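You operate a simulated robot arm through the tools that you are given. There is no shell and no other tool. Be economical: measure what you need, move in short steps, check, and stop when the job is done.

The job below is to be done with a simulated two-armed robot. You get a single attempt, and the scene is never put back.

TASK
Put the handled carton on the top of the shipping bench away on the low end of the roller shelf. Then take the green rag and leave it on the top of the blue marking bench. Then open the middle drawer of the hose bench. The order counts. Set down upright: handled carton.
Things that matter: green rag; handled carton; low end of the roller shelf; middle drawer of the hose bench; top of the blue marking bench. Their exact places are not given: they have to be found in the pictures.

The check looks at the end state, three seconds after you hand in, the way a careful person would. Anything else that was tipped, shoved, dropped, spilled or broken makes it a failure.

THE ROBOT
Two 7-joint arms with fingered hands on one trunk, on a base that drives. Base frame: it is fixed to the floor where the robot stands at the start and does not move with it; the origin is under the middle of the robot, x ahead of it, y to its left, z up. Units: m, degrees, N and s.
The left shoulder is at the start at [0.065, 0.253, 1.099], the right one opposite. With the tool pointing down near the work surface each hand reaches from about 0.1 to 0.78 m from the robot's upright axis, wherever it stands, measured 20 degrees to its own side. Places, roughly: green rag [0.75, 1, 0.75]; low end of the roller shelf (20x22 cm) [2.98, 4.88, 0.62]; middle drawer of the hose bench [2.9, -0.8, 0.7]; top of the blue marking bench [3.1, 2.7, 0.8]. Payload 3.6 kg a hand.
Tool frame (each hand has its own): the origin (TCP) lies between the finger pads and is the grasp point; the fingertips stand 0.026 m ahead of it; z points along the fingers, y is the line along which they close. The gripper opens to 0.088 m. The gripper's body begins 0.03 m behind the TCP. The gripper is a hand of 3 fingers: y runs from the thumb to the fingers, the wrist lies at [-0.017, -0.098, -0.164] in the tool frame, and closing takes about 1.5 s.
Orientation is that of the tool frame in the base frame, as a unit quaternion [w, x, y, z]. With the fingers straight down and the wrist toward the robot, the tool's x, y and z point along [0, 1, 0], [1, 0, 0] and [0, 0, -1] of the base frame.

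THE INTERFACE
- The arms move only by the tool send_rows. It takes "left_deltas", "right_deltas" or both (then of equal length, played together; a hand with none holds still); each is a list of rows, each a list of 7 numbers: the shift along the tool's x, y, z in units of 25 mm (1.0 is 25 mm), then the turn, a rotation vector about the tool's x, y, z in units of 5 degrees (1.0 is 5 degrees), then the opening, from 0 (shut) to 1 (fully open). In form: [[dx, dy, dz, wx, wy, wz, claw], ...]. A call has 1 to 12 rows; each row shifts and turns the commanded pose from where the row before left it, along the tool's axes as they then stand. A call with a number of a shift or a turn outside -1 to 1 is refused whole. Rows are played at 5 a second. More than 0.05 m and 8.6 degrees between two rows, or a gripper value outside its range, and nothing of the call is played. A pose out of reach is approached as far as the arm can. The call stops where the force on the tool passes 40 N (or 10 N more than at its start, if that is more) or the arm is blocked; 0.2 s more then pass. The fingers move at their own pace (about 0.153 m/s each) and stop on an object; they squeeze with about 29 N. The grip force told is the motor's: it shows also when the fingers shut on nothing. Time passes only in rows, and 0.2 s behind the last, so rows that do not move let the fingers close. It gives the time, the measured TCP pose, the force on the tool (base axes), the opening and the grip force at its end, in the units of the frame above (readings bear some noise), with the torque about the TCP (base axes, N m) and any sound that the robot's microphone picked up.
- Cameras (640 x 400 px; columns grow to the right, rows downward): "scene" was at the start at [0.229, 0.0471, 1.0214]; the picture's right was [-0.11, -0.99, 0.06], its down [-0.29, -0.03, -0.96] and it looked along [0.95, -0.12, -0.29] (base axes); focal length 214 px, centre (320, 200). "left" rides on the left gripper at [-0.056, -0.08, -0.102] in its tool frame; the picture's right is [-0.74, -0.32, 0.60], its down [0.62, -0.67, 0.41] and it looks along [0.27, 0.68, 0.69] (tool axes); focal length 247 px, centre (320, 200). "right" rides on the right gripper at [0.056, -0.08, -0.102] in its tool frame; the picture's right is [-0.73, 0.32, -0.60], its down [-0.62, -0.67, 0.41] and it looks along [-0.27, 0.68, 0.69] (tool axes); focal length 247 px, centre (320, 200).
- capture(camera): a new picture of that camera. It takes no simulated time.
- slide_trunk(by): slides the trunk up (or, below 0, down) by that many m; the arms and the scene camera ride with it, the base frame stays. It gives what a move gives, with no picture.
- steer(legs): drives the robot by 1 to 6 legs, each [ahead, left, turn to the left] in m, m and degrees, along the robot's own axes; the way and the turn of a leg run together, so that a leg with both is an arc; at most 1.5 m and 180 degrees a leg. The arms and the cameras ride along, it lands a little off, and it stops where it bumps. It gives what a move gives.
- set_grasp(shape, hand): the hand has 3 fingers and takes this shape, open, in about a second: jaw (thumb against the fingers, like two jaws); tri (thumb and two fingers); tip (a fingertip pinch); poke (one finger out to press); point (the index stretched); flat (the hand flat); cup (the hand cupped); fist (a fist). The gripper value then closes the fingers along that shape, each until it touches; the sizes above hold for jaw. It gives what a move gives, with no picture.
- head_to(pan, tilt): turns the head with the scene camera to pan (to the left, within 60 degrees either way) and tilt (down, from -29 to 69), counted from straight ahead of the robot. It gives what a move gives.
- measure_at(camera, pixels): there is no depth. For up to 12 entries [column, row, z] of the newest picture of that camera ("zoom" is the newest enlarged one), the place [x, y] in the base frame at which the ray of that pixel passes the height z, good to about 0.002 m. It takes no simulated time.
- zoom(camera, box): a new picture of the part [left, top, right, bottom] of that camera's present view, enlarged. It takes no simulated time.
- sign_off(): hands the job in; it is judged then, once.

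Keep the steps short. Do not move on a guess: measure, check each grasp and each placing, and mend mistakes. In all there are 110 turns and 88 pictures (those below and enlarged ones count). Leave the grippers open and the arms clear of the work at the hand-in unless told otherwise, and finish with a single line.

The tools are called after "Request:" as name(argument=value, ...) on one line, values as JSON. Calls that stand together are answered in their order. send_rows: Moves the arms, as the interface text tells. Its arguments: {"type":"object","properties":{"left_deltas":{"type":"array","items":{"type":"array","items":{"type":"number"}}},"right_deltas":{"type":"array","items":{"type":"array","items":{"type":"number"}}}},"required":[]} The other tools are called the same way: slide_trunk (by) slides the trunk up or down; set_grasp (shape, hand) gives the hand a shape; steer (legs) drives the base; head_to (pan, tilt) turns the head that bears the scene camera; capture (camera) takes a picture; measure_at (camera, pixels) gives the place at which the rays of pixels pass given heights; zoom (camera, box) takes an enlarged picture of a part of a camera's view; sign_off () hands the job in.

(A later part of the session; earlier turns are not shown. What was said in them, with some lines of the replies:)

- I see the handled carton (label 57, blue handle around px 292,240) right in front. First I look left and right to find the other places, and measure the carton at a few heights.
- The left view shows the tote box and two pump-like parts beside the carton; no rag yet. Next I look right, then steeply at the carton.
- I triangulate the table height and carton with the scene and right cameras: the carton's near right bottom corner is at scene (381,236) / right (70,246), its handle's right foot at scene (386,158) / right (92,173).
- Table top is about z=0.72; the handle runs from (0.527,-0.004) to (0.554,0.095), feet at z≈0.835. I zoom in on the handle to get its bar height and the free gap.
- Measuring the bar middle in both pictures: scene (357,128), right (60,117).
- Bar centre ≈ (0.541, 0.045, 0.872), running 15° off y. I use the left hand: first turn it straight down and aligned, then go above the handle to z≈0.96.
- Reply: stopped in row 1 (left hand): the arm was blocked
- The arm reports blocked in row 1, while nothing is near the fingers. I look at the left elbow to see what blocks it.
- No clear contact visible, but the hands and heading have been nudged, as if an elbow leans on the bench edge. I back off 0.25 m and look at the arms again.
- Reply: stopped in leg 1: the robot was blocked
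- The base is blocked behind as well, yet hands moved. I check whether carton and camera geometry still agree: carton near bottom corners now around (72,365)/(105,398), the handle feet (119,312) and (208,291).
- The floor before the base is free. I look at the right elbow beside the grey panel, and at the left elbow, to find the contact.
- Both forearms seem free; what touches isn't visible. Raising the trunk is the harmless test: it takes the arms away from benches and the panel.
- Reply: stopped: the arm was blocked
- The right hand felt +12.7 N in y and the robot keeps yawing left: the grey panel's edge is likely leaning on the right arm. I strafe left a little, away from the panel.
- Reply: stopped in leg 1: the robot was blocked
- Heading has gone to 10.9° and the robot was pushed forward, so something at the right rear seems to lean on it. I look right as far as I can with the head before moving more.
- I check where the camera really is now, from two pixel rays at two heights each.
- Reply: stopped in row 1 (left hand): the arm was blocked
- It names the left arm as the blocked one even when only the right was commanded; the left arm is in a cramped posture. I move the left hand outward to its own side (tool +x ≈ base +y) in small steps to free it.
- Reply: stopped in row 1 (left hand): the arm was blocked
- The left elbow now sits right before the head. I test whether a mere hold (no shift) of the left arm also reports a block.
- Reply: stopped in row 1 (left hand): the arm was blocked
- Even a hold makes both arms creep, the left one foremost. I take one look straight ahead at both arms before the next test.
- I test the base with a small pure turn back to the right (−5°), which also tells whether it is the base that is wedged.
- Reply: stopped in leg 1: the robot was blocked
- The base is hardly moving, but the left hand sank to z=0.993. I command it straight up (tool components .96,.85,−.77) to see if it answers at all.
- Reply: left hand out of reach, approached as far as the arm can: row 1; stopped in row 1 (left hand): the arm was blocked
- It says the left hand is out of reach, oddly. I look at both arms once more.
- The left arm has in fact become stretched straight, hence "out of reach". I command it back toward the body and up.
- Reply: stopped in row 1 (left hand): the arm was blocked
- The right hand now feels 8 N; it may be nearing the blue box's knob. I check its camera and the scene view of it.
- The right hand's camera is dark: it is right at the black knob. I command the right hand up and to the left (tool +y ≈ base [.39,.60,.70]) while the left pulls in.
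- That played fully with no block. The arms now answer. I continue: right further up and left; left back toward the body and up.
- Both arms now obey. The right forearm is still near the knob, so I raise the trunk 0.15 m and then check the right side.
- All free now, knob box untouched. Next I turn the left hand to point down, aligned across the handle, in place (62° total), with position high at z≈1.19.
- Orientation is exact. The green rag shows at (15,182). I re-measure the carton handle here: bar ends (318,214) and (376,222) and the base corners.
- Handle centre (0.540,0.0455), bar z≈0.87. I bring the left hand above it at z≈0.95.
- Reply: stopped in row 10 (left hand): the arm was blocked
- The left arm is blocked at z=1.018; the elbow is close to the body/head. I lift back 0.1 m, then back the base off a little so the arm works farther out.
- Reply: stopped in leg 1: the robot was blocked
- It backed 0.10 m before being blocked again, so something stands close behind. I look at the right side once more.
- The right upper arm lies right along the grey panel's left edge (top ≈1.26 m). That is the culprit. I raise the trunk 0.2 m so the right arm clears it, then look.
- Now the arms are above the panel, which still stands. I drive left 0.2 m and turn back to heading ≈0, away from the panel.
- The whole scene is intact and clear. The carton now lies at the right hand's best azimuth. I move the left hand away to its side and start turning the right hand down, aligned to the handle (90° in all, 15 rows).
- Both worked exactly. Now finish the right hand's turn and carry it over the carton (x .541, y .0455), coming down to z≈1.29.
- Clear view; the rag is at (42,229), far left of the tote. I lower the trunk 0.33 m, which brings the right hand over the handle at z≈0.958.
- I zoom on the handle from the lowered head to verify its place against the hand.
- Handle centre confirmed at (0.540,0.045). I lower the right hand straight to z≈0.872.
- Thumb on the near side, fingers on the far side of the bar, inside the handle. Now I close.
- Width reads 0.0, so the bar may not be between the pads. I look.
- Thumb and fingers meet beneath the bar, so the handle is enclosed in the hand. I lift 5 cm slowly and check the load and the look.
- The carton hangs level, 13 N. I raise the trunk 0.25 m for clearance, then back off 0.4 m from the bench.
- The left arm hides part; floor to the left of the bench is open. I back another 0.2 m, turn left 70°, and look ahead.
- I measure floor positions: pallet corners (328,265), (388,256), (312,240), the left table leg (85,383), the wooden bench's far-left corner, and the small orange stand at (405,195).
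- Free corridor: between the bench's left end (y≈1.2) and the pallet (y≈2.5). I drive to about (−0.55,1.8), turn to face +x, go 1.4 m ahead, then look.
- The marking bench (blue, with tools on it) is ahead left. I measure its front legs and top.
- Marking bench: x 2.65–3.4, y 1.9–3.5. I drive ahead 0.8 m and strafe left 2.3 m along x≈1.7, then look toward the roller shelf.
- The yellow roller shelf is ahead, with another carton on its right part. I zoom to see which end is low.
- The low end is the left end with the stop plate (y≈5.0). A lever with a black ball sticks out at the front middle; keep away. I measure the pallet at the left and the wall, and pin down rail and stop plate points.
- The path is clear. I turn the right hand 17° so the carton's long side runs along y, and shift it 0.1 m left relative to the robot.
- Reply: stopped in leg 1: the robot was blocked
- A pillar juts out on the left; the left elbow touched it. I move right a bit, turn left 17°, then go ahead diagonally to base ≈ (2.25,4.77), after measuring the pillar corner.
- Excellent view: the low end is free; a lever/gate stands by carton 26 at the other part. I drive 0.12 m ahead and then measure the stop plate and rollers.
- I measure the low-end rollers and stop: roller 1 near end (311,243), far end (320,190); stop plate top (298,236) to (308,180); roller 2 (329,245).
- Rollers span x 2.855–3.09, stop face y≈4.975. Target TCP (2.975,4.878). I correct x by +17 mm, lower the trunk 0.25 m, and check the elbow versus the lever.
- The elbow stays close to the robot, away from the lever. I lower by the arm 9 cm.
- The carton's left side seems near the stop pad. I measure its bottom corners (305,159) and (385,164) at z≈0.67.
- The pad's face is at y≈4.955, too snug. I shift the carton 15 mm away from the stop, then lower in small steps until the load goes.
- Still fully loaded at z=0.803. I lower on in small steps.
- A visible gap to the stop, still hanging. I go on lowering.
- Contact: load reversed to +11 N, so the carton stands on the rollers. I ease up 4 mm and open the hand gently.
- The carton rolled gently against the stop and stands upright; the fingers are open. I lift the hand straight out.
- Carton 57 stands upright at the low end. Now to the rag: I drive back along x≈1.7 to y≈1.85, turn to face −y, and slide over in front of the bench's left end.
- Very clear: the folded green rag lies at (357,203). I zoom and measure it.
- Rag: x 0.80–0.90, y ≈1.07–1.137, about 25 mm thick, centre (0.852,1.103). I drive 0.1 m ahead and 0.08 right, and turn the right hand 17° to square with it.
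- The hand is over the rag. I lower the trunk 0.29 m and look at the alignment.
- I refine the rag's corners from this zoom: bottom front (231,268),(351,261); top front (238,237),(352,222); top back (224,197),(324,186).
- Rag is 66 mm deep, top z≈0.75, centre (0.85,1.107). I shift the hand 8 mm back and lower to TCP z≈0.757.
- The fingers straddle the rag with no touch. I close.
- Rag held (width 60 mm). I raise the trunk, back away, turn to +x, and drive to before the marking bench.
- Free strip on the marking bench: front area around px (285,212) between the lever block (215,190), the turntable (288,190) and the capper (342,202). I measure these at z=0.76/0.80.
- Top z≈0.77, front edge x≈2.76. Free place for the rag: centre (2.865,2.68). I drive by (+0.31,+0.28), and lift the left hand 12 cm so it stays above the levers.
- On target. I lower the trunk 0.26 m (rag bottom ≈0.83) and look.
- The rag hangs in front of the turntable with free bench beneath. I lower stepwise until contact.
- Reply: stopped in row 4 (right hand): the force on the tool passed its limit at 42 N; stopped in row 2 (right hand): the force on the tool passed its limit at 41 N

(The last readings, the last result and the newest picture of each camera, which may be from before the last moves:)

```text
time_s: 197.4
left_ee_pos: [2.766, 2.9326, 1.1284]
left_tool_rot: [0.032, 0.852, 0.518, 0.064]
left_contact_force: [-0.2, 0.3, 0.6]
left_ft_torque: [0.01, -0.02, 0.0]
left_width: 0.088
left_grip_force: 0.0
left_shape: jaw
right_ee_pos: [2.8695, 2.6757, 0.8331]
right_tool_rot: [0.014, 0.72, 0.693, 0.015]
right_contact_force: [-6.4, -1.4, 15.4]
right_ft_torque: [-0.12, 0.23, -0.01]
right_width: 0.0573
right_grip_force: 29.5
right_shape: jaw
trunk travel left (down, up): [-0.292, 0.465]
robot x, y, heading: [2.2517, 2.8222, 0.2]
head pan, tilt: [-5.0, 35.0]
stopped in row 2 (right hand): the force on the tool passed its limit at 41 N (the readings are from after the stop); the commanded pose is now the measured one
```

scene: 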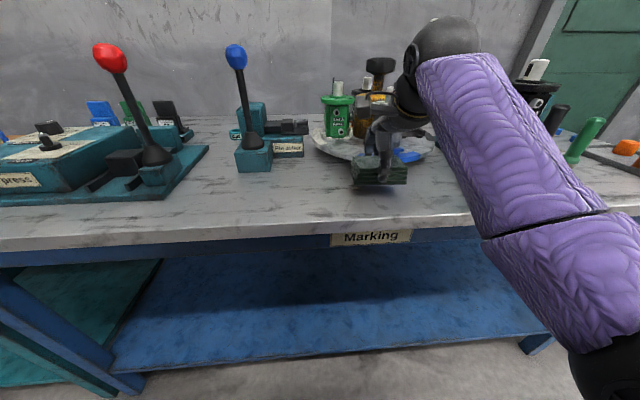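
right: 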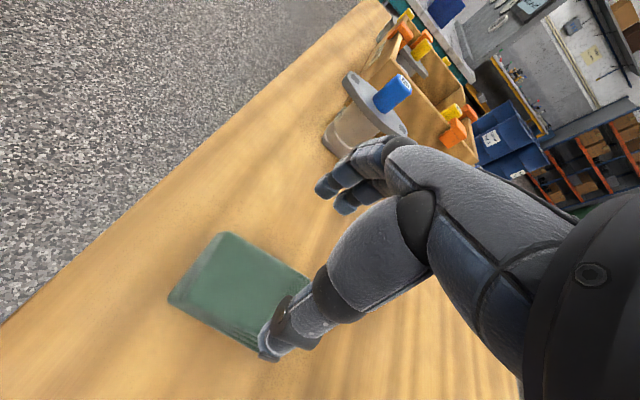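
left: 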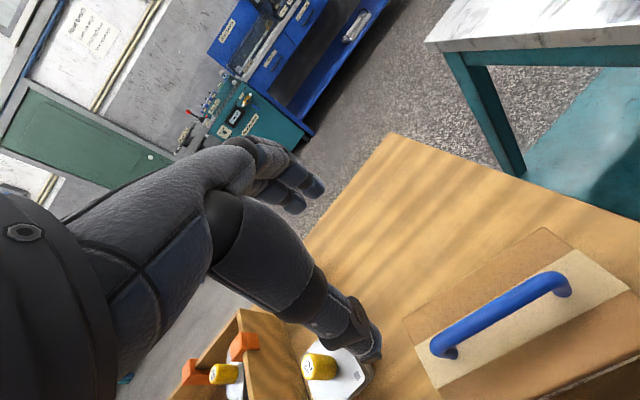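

Contact at TCP 0.833 → top at z≈0.80, as told. I ease up 4 mm, open, then lift out.

Request:
send_rows(right_deltas=[[0, 0, -0.15, 0, 0, 0, 0], [0, 0, 0, 0, 0, 0, 0.3], [0, 0, 0, 0, 0, 0, 0.7], [0, 0, 0, 0, 0, 0, 1], [0, 0, 0, 0, 0, 0, 1], [0, 0, 0, 0, 0, 0, 1], [0, 0, 0, 0, 0, 0, 1]])

Request:
send_rows(right_deltas=[[0, 0, -0.4, 0, 0, 0, 1], [0, 0, -0.6, 0, 0, 0, 1], [0, 0, -0.9, 0, 0, 0, 1], [0, 0, -0.9, 0, 0, 0, 1]])

Request:
zoom(camera="scene", box=[290, 80, 490, 260])

```text
time_s: 199.1
left_ee_pos: [2.7657, 2.9309, 1.1275]
left_tool_rot: [0.033, 0.852, 0.518, 0.064]
left_contact_force: [0.2, 0.2, 0.1]
left_ft_torque: [0.01, 0.02, -0.01]
left_width: 0.0881
left_grip_force: 0.0
left_shape: jaw
right_ee_pos: [2.8669, 2.676, 0.8323]
right_tool_rot: [0.011, 0.72, 0.693, 0.01]
right_contact_force: [-21.7, 6.7, -0.1]
right_ft_torque: [-0.05, -0.2, 0.05]
right_width: 0.0854
right_grip_force: 0.1
right_shape: jaw
trunk travel left (down, up): [-0.292, 0.465]
robot x, y, heading: [2.2503, 2.8234, 0.2]
head pan, tilt: [-5.0, 35.0]
```

```text
time_s: 200.1
left_ee_pos: [2.7688, 2.9309, 1.1277]
left_tool_rot: [0.032, 0.853, 0.517, 0.063]
left_contact_force: [-0.5, 0.3, 0.4]
left_ft_torque: [0.02, -0.02, 0.0]
left_width: 0.0881
left_grip_force: 0.1
left_shape: jaw
right_ee_pos: [2.8666, 2.6757, 0.9026]
right_tool_rot: [0.011, 0.721, 0.693, 0.01]
right_contact_force: [-0.3, -1.0, -0.3]
right_ft_torque: [-0.03, -0.01, 0.0]
right_width: 0.0877
right_grip_force: 0.0
right_shape: jaw
trunk travel left (down, up): [-0.292, 0.465]
robot x, y, heading: [2.2475, 2.825, 0.6]
head pan, tilt: [-5.0, 35.0]
```

```text
2.22 times, centred on (390, 170) of scene
```

zoom: 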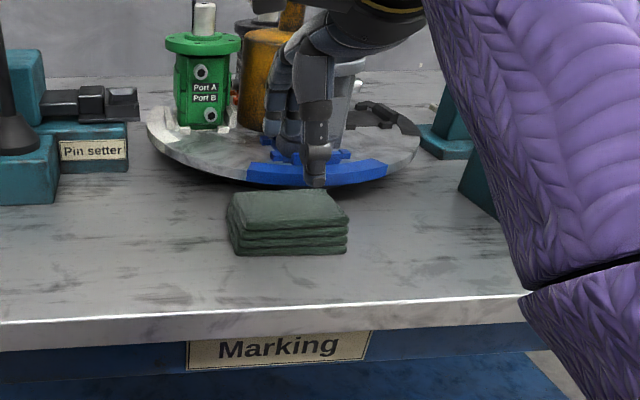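

The rag lies flat on the marking bench, hand free. I raise the trunk, back off 0.5 m, and drive along −y to the hose bench with the three drawers.

Request:
slide_trunk(by=0.25)

Request:
steer(legs=[[-0.5, 0, 0], [0, -1.4, 0], [0, -1.4, 0], [0, -0.7, 0]])

Request:
head_to(pan=-3, tilt=30)

Request:
capture(camera="scene")

```text
time_s: 202.6
left_ee_pos: [2.7683, 2.9314, 1.3774]
left_tool_rot: [0.031, 0.852, 0.518, 0.063]
left_contact_force: [-0.5, 0.3, 1.1]
left_ft_torque: [0.02, -0.02, 0.0]
left_width: 0.0881
left_grip_force: 0.0
left_shape: jaw
right_ee_pos: [2.8682, 2.6754, 1.1524]
right_tool_rot: [0.011, 0.721, 0.693, 0.011]
right_contact_force: [-1.2, -0.6, -0.1]
right_ft_torque: [0.0, 0.01, -0.02]
right_width: 0.0878
right_grip_force: 0.1
right_shape: jaw
trunk travel left (down, up): [-0.542, 0.215]
robot x, y, heading: [2.2498, 2.8248, 0.3]
head pan, tilt: [-5.0, 35.0]
```

```text
time_s: 222.4
left_ee_pos: [2.1559, -0.627, 1.3768]
left_tool_rot: [0.032, 0.861, 0.504, 0.062]
left_contact_force: [0.1, -0.1, -1.0]
left_ft_torque: [0.0, -0.03, -0.02]
left_width: 0.0881
left_grip_force: 0.0
left_shape: jaw
right_ee_pos: [2.2464, -0.8856, 1.1527]
right_tool_rot: [0.012, 0.733, 0.681, 0.011]
right_contact_force: [-0.8, 0.1, -0.8]
right_ft_torque: [-0.02, -0.02, -0.03]
right_width: 0.0875
right_grip_force: 0.1
right_shape: jaw
trunk travel left (down, up): [-0.542, 0.215]
robot x, y, heading: [1.6351, -0.7188, -1.5]
head pan, tilt: [-5.0, 35.0]
```

```text
time_s: 223.1
left_ee_pos: [2.1562, -0.6256, 1.3771]
left_tool_rot: [0.033, 0.861, 0.504, 0.062]
left_contact_force: [0.5, 0.2, 0.3]
left_ft_torque: [0.01, -0.01, 0.0]
left_width: 0.0879
left_grip_force: 0.0
left_shape: jaw
right_ee_pos: [2.2479, -0.8842, 1.1529]
right_tool_rot: [0.012, 0.732, 0.681, 0.011]
right_contact_force: [0.3, 0.1, -0.3]
right_ft_torque: [0.01, 0.02, 0.0]
right_width: 0.0878
right_grip_force: 0.0
right_shape: jaw
trunk travel left (down, up): [-0.542, 0.215]
robot x, y, heading: [1.6307, -0.7158, -1.6]
head pan, tilt: [-3.0, 30.0]
```

```text
11 pictures are left
```

scene: 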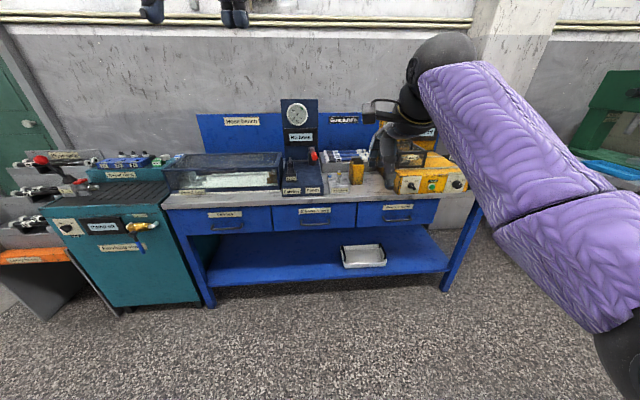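

This is the hose bench; the middle drawer's handle is at (316,225). I zoom and measure.

Request:
zoom(camera="scene", box=[255, 185, 375, 255])

Request:
measure_at(camera="scene", pixels=[[208, 306, 0.0], [443, 290, 0.0], [315, 225, 0.65], [315, 225, 0.68], [315, 225, 0.7], [272, 234, 0.62], [356, 229, 0.62], [272, 205, 0.78], [356, 201, 0.78], [315, 203, 0.8]])

```text
5.33 times, centred on (315, 220) of scene
```

zoom: 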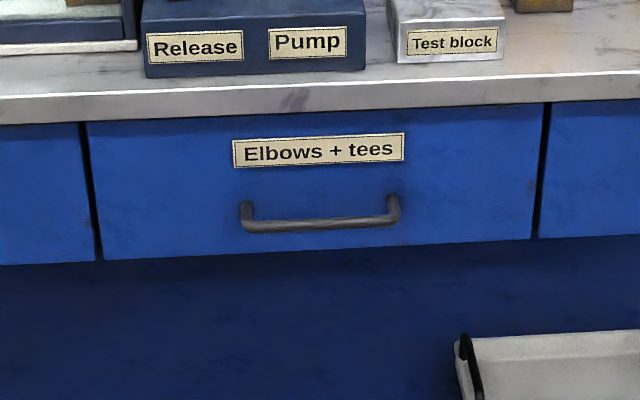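

```text
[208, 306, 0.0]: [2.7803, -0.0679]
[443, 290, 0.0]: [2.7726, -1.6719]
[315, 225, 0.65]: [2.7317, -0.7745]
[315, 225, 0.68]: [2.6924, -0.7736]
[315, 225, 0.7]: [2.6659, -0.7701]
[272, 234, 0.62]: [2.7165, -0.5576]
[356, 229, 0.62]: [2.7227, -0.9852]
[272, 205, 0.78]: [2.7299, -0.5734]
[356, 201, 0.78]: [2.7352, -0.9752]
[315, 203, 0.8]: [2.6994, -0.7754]
```

Drawer "Elbows + tees", with a U-bar handle about 14 cm wide near (≈2.69,−0.774,≈0.68). I plan to grasp the bar from the front with the fingers pointing forward (20° down). First I square the heading and start turning the right hand up in free space.

Request:
steer(legs=[[0, 0.14, 1.6]])

Request:
send_rows(right_deltas=[[0, 0, 0, 0, 0, -0.5, 1], [0, 0, 0, -1, 0, 0, 1], [0, 0, 0, -1, 0, 0, 1], [0, 0, 0, -1, 0, 0, 1], [0, 0, 0, -1, 0, 0, 1], [0, 0, 0, -1, 0, 0, 1], [0, 0, 0, -1, 0, 0, 1], [0, 0, 0, -1, 0, 0, 1], [0, 0, 0, -1, 0, 0, 1], [0, 0, 0, -1, 0, 0, 1], [0, 0, 0, -1, 0, 0, 1]])

```text
time_s: 224.4
left_ee_pos: [2.1562, -0.4735, 1.3781]
left_tool_rot: [0.032, 0.854, 0.515, 0.063]
left_contact_force: [-1.0, 0.3, -0.9]
left_ft_torque: [-0.03, -0.03, 0.0]
left_width: 0.088
left_grip_force: 0.1
left_shape: jaw
right_ee_pos: [2.2537, -0.7301, 1.1529]
right_tool_rot: [0.012, 0.723, 0.69, 0.01]
right_contact_force: [0.0, 0.3, -1.0]
right_ft_torque: [0.02, -0.01, -0.03]
right_width: 0.0878
right_grip_force: 0.0
right_shape: jaw
trunk travel left (down, up): [-0.542, 0.215]
robot x, y, heading: [1.6374, -0.5809, -0.1]
head pan, tilt: [-3.0, 30.0]
```

```text
time_s: 226.8
left_ee_pos: [2.1563, -0.4752, 1.3772]
left_tool_rot: [0.031, 0.855, 0.514, 0.062]
left_contact_force: [0.6, 0.4, -1.1]
left_ft_torque: [-0.03, 0.03, 0.01]
left_width: 0.0877
left_grip_force: 0.0
left_shape: jaw
right_ee_pos: [2.2561, -0.7416, 1.1538]
right_tool_rot: [0.321, 0.636, 0.633, 0.303]
right_contact_force: [0.1, 0.2, -0.3]
right_ft_torque: [-0.01, -0.03, -0.03]
right_width: 0.0878
right_grip_force: 0.1
right_shape: jaw
trunk travel left (down, up): [-0.542, 0.215]
robot x, y, heading: [1.6343, -0.5776, 0.0]
head pan, tilt: [-3.0, 30.0]
```

Turning works. Four more rows, then lower the trunk 0.42 m and take a zoom of the handle for triangulation.

Request:
send_rows(right_deltas=[[0, 0, 0, -1, 0, 0, 1], [0, 0, 0, -1, 0, 0, 1], [0, 0, 0, -1, 0, 0, 1], [0, 0, 0, -1, 0, 0, 1]])

Request:
slide_trunk(by=-0.42)

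Request:
head_to(pan=-10, tilt=12)

Request:
capture(camera="scene")

```text
time_s: 228.0
left_ee_pos: [2.1551, -0.4746, 1.3763]
left_tool_rot: [0.031, 0.854, 0.515, 0.063]
left_contact_force: [-0.2, -0.2, 0.3]
left_ft_torque: [-0.02, -0.03, -0.01]
left_width: 0.0881
left_grip_force: 0.0
left_shape: jaw
right_ee_pos: [2.2547, -0.7797, 1.1453]
right_tool_rot: [0.453, 0.559, 0.585, 0.374]
right_contact_force: [-0.3, 0.0, 0.7]
right_ft_torque: [0.02, -0.01, -0.02]
right_width: 0.0877
right_grip_force: 0.0
right_shape: jaw
trunk travel left (down, up): [-0.542, 0.215]
robot x, y, heading: [1.6352, -0.5839, -0.2]
head pan, tilt: [-3.0, 30.0]
stopped in row 4 (right hand): the arm was blocked; the commanded pose is now the measured one
```

```text
refused: -0.42 is not a number from -0.4 to 0.4
```

```text
time_s: 228.8
left_ee_pos: [2.1561, -0.475, 1.3765]
left_tool_rot: [0.031, 0.855, 0.515, 0.063]
left_contact_force: [-0.3, -0.2, -0.5]
left_ft_torque: [0.01, 0.0, -0.05]
left_width: 0.088
left_grip_force: 0.0
left_shape: jaw
right_ee_pos: [2.2545, -0.7798, 1.143]
right_tool_rot: [0.453, 0.559, 0.585, 0.374]
right_contact_force: [0.2, -0.2, 0.2]
right_ft_torque: [0.04, 0.05, -0.02]
right_width: 0.0876
right_grip_force: 0.0
right_shape: jaw
trunk travel left (down, up): [-0.542, 0.215]
robot x, y, heading: [1.6328, -0.5797, -0.2]
head pan, tilt: [-10.0, 12.0]
```

```text
9 pictures are left
```

scene: 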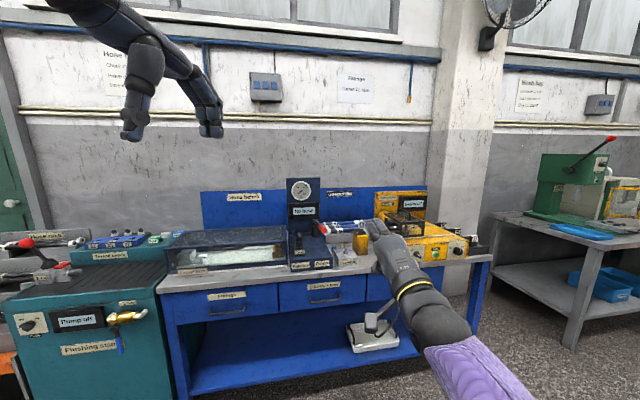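

The wrist reached its limit at 18° below horizontal, which is just right. I lower the trunk 0.4 m and zoom on the drawer handle from the lower viewpoint.

Request:
measure_at(camera="scene", pixels=[[325, 298, 0.66], [325, 298, 0.7], [325, 282, 0.78], [325, 282, 0.8], [280, 310, 0.62], [365, 303, 0.62]])

Request:
slide_trunk(by=-0.4)

Request:
zoom(camera="scene", box=[260, 120, 420, 260])

```text
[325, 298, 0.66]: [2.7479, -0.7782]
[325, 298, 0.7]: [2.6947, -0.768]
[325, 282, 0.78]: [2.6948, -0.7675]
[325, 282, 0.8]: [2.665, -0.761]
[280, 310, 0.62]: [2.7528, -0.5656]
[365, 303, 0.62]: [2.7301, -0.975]
```

```text
time_s: 232.7
left_ee_pos: [2.1556, -0.4735, 0.9783]
left_tool_rot: [0.032, 0.854, 0.516, 0.063]
left_contact_force: [0.2, -0.7, 0.6]
left_ft_torque: [0.0, 0.01, 0.04]
left_width: 0.0877
left_grip_force: 0.1
left_shape: jaw
right_ee_pos: [2.255, -0.7789, 0.7424]
right_tool_rot: [0.451, 0.559, 0.585, 0.376]
right_contact_force: [0.0, -0.5, -0.2]
right_ft_torque: [0.02, -0.01, 0.0]
right_width: 0.0877
right_grip_force: 0.2
right_shape: jaw
trunk travel left (down, up): [-0.142, 0.615]
robot x, y, heading: [1.6354, -0.578, 0.1]
head pan, tilt: [-10.0, 12.0]
```

```text
2.86 times, centred on (340, 190) of scene
```

zoom: 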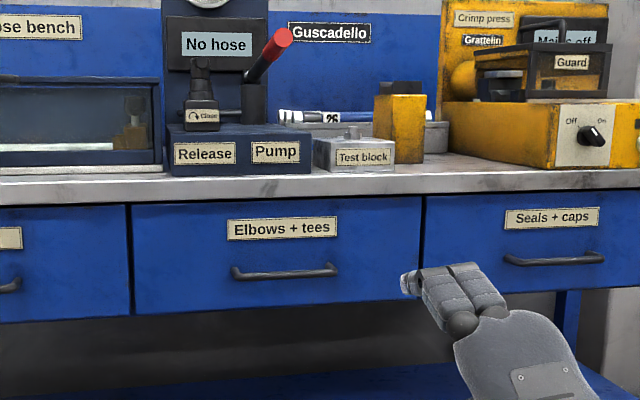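

I intersect this low ray with the earlier high ray: bar centre in the zoom is (284,273), ends (234,271), (335,268), counter edge (284,190).

Request:
measure_at(camera="zoom", pixels=[[284, 273, 0.66], [284, 273, 0.68], [284, 273, 0.7], [235, 271, 0.68], [335, 269, 0.68], [284, 188, 0.78], [284, 203, 0.77], [284, 309, 0.63], [240, 265, 0.69], [284, 203, 0.76]])

```text
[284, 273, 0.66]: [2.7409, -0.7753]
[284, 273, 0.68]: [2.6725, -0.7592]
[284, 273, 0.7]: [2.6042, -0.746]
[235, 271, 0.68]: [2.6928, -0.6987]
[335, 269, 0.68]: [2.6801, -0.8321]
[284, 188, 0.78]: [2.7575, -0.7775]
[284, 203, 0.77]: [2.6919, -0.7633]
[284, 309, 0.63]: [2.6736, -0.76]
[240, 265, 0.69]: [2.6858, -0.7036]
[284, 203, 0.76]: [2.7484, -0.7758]
```

Handle bar: about (2.715,−0.772,0.667), length 14 cm; the drawer face is about 4–5 cm behind. I drive 0.37 m ahead and lower the trunk 0.05 m to the pre-grasp.

Request:
steer(legs=[[0.37, 0.01, 0]])

Request:
slide_trunk(by=-0.05)

Request:
head_to(pan=-15, tilt=20)

Request:
capture(camera="scene")

```text
time_s: 235.0
left_ee_pos: [2.5297, -0.4743, 0.9772]
left_tool_rot: [0.032, 0.857, 0.511, 0.062]
left_contact_force: [0.7, 0.5, 0.6]
left_ft_torque: [0.02, 0.02, 0.05]
left_width: 0.088
left_grip_force: 0.0
left_shape: jaw
right_ee_pos: [2.6254, -0.7768, 0.7419]
right_tool_rot: [0.453, 0.563, 0.582, 0.373]
right_contact_force: [0.0, 0.1, 0.4]
right_ft_torque: [0.01, -0.01, 0.03]
right_width: 0.0874
right_grip_force: 0.1
right_shape: jaw
trunk travel left (down, up): [-0.142, 0.615]
robot x, y, heading: [2.0096, -0.5718, -1.0]
head pan, tilt: [-10.0, 12.0]
```

```text
time_s: 235.9
left_ee_pos: [2.5278, -0.4743, 0.9272]
left_tool_rot: [0.033, 0.857, 0.511, 0.063]
left_contact_force: [-0.5, 0.3, 0.5]
left_ft_torque: [0.0, -0.04, 0.03]
left_width: 0.0877
left_grip_force: 0.1
left_shape: jaw
right_ee_pos: [2.6242, -0.7781, 0.6925]
right_tool_rot: [0.453, 0.563, 0.582, 0.372]
right_contact_force: [0.1, -1.1, 0.6]
right_ft_torque: [0.01, 0.03, -0.01]
right_width: 0.0875
right_grip_force: 0.0
right_shape: jaw
trunk travel left (down, up): [-0.092, 0.665]
robot x, y, heading: [2.0084, -0.5701, -0.7]
head pan, tilt: [-10.0, 12.0]
```

```text
time_s: 236.6
left_ee_pos: [2.528, -0.4748, 0.9259]
left_tool_rot: [0.032, 0.857, 0.51, 0.062]
left_contact_force: [-0.6, 0.7, 0.7]
left_ft_torque: [0.02, 0.01, 0.0]
left_width: 0.0879
left_grip_force: 0.1
left_shape: jaw
right_ee_pos: [2.6244, -0.7772, 0.6928]
right_tool_rot: [0.454, 0.563, 0.581, 0.373]
right_contact_force: [0.2, 0.5, -0.7]
right_ft_torque: [-0.01, -0.01, 0.0]
right_width: 0.0875
right_grip_force: 0.1
right_shape: jaw
trunk travel left (down, up): [-0.092, 0.665]
robot x, y, heading: [2.0061, -0.5678, -0.7]
head pan, tilt: [-15.0, 20.0]
```

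```text
7 pictures are left
```

scene: 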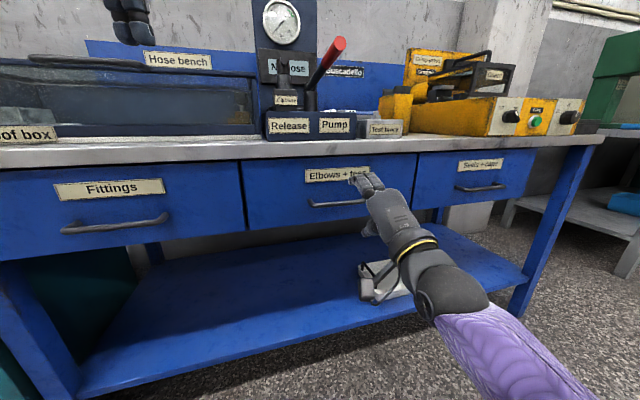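

I check the handle's left end (311,205) and bar (335,204) with this nearer view.

Request:
measure_at(camera="scene", pixels=[[335, 204, 0.65], [335, 204, 0.66], [335, 204, 0.67], [335, 204, 0.68], [311, 205, 0.66], [311, 205, 0.67], [250, 152, 0.76], [250, 160, 0.76]])

Request:
capture(camera="right")

```text
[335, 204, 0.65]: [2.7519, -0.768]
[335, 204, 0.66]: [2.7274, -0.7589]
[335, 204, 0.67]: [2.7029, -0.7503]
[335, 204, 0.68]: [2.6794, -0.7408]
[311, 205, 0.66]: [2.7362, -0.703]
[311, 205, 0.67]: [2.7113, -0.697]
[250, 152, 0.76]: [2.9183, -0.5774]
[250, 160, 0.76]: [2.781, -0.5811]
```

```text
6 pictures are left
```

right: 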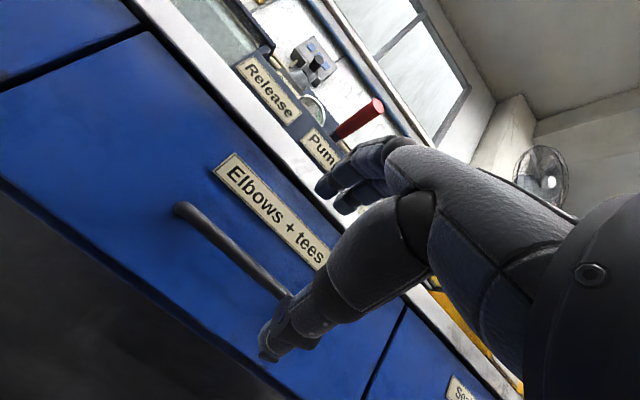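

The bar shows in the hand camera from (182,210) to (285,292). I triangulate with it.

Request:
measure_at(camera="right", pixels=[[182, 210, 0.65], [182, 210, 0.66], [182, 210, 0.67], [182, 210, 0.68], [250, 265, 0.65], [250, 265, 0.66], [250, 265, 0.67]])

```text
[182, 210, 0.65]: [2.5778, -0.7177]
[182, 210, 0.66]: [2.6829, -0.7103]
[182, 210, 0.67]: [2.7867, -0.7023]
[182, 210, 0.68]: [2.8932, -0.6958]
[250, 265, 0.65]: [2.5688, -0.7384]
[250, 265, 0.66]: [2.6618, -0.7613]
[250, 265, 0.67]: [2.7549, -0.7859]
```

Bar fixed: (2.725, y −0.70…−0.84, 0.664). I advance the hand along its fingers 9.6 cm with the fingers 70 % open so the bar lies between thumb and fingers.

Request:
send_rows(right_deltas=[[0.1, 0.05, 0.8, 0, 0, 0, 0.8], [0.1, 0.05, 0.8, 0, 0, 0, 0.75], [0.1, 0.05, 0.8, 0, 0, 0, 0.7], [0.1, 0.03, 0.7, 0, 0, 0, 0.7], [0, 0, 0.7, 0, 0, 0, 0.7]])

Request:
zoom(camera="right", box=[120, 120, 440, 390])

```text
time_s: 237.8
left_ee_pos: [2.5298, -0.4734, 0.9263]
left_tool_rot: [0.032, 0.857, 0.51, 0.062]
left_contact_force: [-0.2, 0.3, 0.2]
left_ft_torque: [0.01, -0.01, 0.01]
left_width: 0.0878
left_grip_force: 0.1
left_shape: jaw
right_ee_pos: [2.714, -0.7752, 0.665]
right_tool_rot: [0.453, 0.563, 0.582, 0.372]
right_contact_force: [-0.3, 0.1, -1.0]
right_ft_torque: [-0.02, 0.0, -0.03]
right_width: 0.062
right_grip_force: 0.1
right_shape: jaw
trunk travel left (down, up): [-0.092, 0.665]
robot x, y, heading: [2.004, -0.573, -0.5]
head pan, tilt: [-15.0, 20.0]
```

```text
1.48 times, centred on (280, 255) of right
```

zoom: 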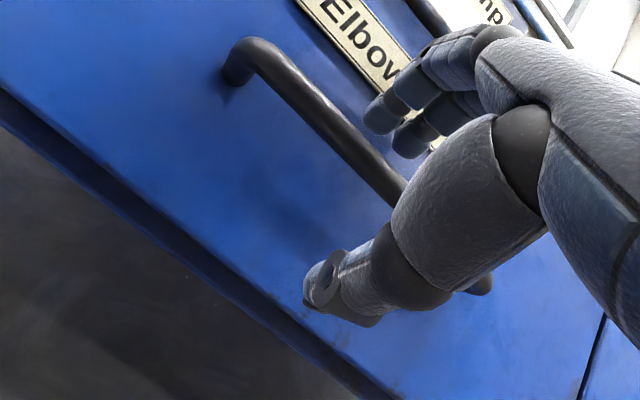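

The bar runs between the fingers (above) and thumb (below). I advance 7 mm more and close.

Request:
send_rows(right_deltas=[[0, 0, 0.3, 0, 0, 0, 0.7], [0, 0, 0, 0, 0, 0, 0.4], [0, 0, 0, 0, 0, 0, 0.1], [0, 0, 0, 0, 0, 0, 0], [0, 0, 0, 0, 0, 0, 0], [0, 0, 0, 0, 0, 0, 0], [0, 0, 0, 0, 0, 0, 0]])

```text
time_s: 239.4
left_ee_pos: [2.5292, -0.4738, 0.9264]
left_tool_rot: [0.033, 0.857, 0.51, 0.063]
left_contact_force: [0.1, 0.6, -0.3]
left_ft_torque: [-0.01, -0.02, -0.01]
left_width: 0.0879
left_grip_force: 0.1
left_shape: jaw
right_ee_pos: [2.722, -0.7755, 0.6628]
right_tool_rot: [0.453, 0.564, 0.582, 0.372]
right_contact_force: [0.7, -1.2, -6.0]
right_ft_torque: [0.07, -0.04, -0.01]
right_width: 0.0
right_grip_force: 28.8
right_shape: jaw
trunk travel left (down, up): [-0.092, 0.665]
robot x, y, heading: [2.0082, -0.5711, -0.8]
head pan, tilt: [-15.0, 20.0]
```

The hand holds the bar (vertical load felt). I pull by driving back 0.1 m and watch.

Request:
steer(legs=[[-0.1, 0, 0]])

Request:
capture(camera="scene")

```text
time_s: 240.6
left_ee_pos: [2.4308, -0.4724, 0.9265]
left_tool_rot: [0.031, 0.857, 0.51, 0.061]
left_contact_force: [1.2, 0.6, -0.8]
left_ft_torque: [0.01, -0.02, 0.04]
left_width: 0.0881
left_grip_force: 0.0
left_shape: jaw
right_ee_pos: [2.6232, -0.7747, 0.6612]
right_tool_rot: [0.453, 0.563, 0.582, 0.372]
right_contact_force: [-1.2, -2.6, -6.6]
right_ft_torque: [0.02, -0.02, -0.03]
right_width: 0.0
right_grip_force: 29.1
right_shape: jaw
trunk travel left (down, up): [-0.092, 0.665]
robot x, y, heading: [1.9065, -0.5686, -0.8]
head pan, tilt: [-15.0, 20.0]
```

```text
4 pictures are left
```

scene: 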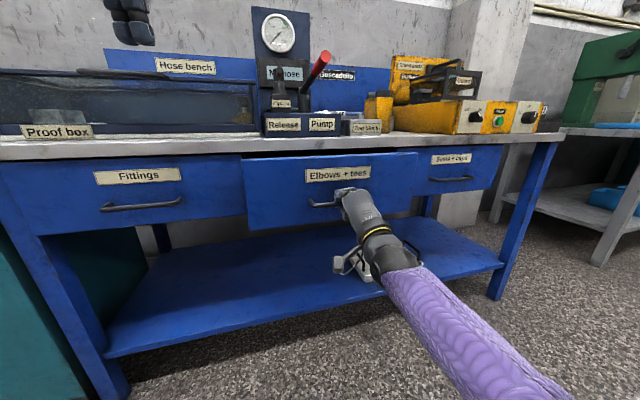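

The middle drawer is coming out with the hand. I pull on another 0.15 m.

Request:
steer(legs=[[-0.16, 0, 0]])

```text
time_s: 242.1
left_ee_pos: [2.2754, -0.47, 0.9262]
left_tool_rot: [0.032, 0.856, 0.512, 0.062]
left_contact_force: [0.9, 0.1, 0.2]
left_ft_torque: [0.01, 0.01, -0.03]
left_width: 0.0882
left_grip_force: 0.0
left_shape: jaw
right_ee_pos: [2.4704, -0.7737, 0.6614]
right_tool_rot: [0.452, 0.565, 0.584, 0.368]
right_contact_force: [13.1, -1.1, -2.4]
right_ft_torque: [0.03, 0.05, 0.01]
right_width: 0.0002
right_grip_force: 28.9
right_shape: jaw
trunk travel left (down, up): [-0.092, 0.665]
robot x, y, heading: [1.7559, -0.5712, -0.7]
head pan, tilt: [-15.0, 20.0]
stopped in leg 1: the force on the tool passed its limit at 52 N (the readings are from after the stop); the commanded pose is now the measured one
```

The drawer hit its end stop at about 25 cm out. I ease the pull, open the fingers, and withdraw along the fingers.

Request:
send_rows(right_deltas=[[0, 0, 0.1, 0, 0, 0, 0], [0, 0, 0, 0, 0, 0, 0.3], [0, 0, 0, 0, 0, 0, 0.7], [0, 0, 0, 0, 0, 0, 0.8], [0, 0, 0, 0, 0, 0, 0.8], [0, 0, 0, 0, 0, 0, 0.8], [0, 0, -0.5, 0, 0, 0, 0.8], [0, 0, -0.9, 0, 0, 0, 0.8], [0, 0, -0.9, 0, 0, 0, 0.8], [0, 0, -0.9, 0, 0, 0, 1]])

Request:
capture(camera="scene")

```text
time_s: 244.3
left_ee_pos: [2.2745, -0.4688, 0.9268]
left_tool_rot: [0.032, 0.857, 0.511, 0.062]
left_contact_force: [0.7, 0.2, 0.8]
left_ft_torque: [0.0, 0.0, 0.02]
left_width: 0.088
left_grip_force: 0.1
left_shape: jaw
right_ee_pos: [2.3938, -0.7679, 0.6875]
right_tool_rot: [0.453, 0.565, 0.583, 0.368]
right_contact_force: [-0.3, 0.4, -0.2]
right_ft_torque: [0.0, -0.01, 0.01]
right_width: 0.0879
right_grip_force: 0.0
right_shape: jaw
trunk travel left (down, up): [-0.092, 0.665]
robot x, y, heading: [1.7498, -0.5731, -0.4]
head pan, tilt: [-15.0, 20.0]
```

```text
3 pictures are left
```

scene: 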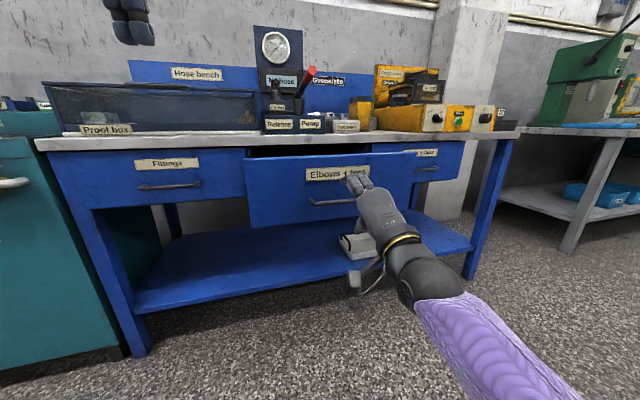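

The drawer stands open and the hand is free. I back off 0.25 m and take a last look.

Request:
steer(legs=[[-0.25, 0, 0]])

Request:
capture(camera="scene")

```text
time_s: 246.1
left_ee_pos: [2.0299, -0.4698, 0.9273]
left_tool_rot: [0.032, 0.859, 0.508, 0.062]
left_contact_force: [-0.5, -0.4, -0.1]
left_ft_torque: [-0.01, -0.02, 0.0]
left_width: 0.088
left_grip_force: 0.0
left_shape: jaw
right_ee_pos: [2.1487, -0.7682, 0.6871]
right_tool_rot: [0.454, 0.566, 0.581, 0.369]
right_contact_force: [0.4, 0.0, 0.0]
right_ft_torque: [-0.02, 0.02, 0.02]
right_width: 0.0876
right_grip_force: 0.1
right_shape: jaw
trunk travel left (down, up): [-0.092, 0.665]
robot x, y, heading: [1.5051, -0.5647, -1.1]
head pan, tilt: [-15.0, 20.0]
```

```text
2 pictures are left
```

scene: 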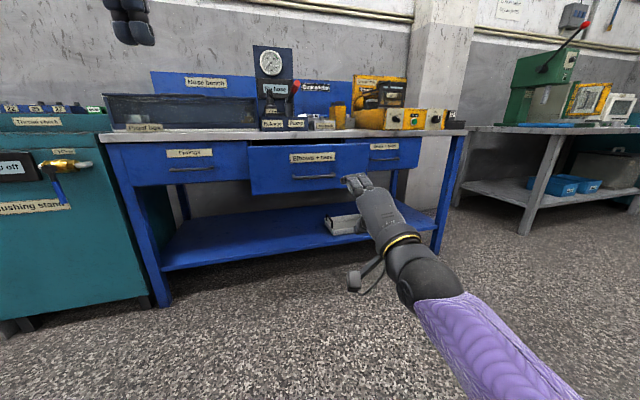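

The drawer is open, both grippers are open, and the arms are clear, so I hand in.

Request:
sign_off()

```text
The job is handed in.
```

The carton is upright on the low end of the roller shelf, the green rag is on the marking bench, and the hose bench's middle drawer is open; early on the right arm rubbed the grey panel and the knob box, and while letting go of the rag the fingers pressed on something (about 22 N), probably the marking-bench turntable, but none of these looked displaced in the pictures.
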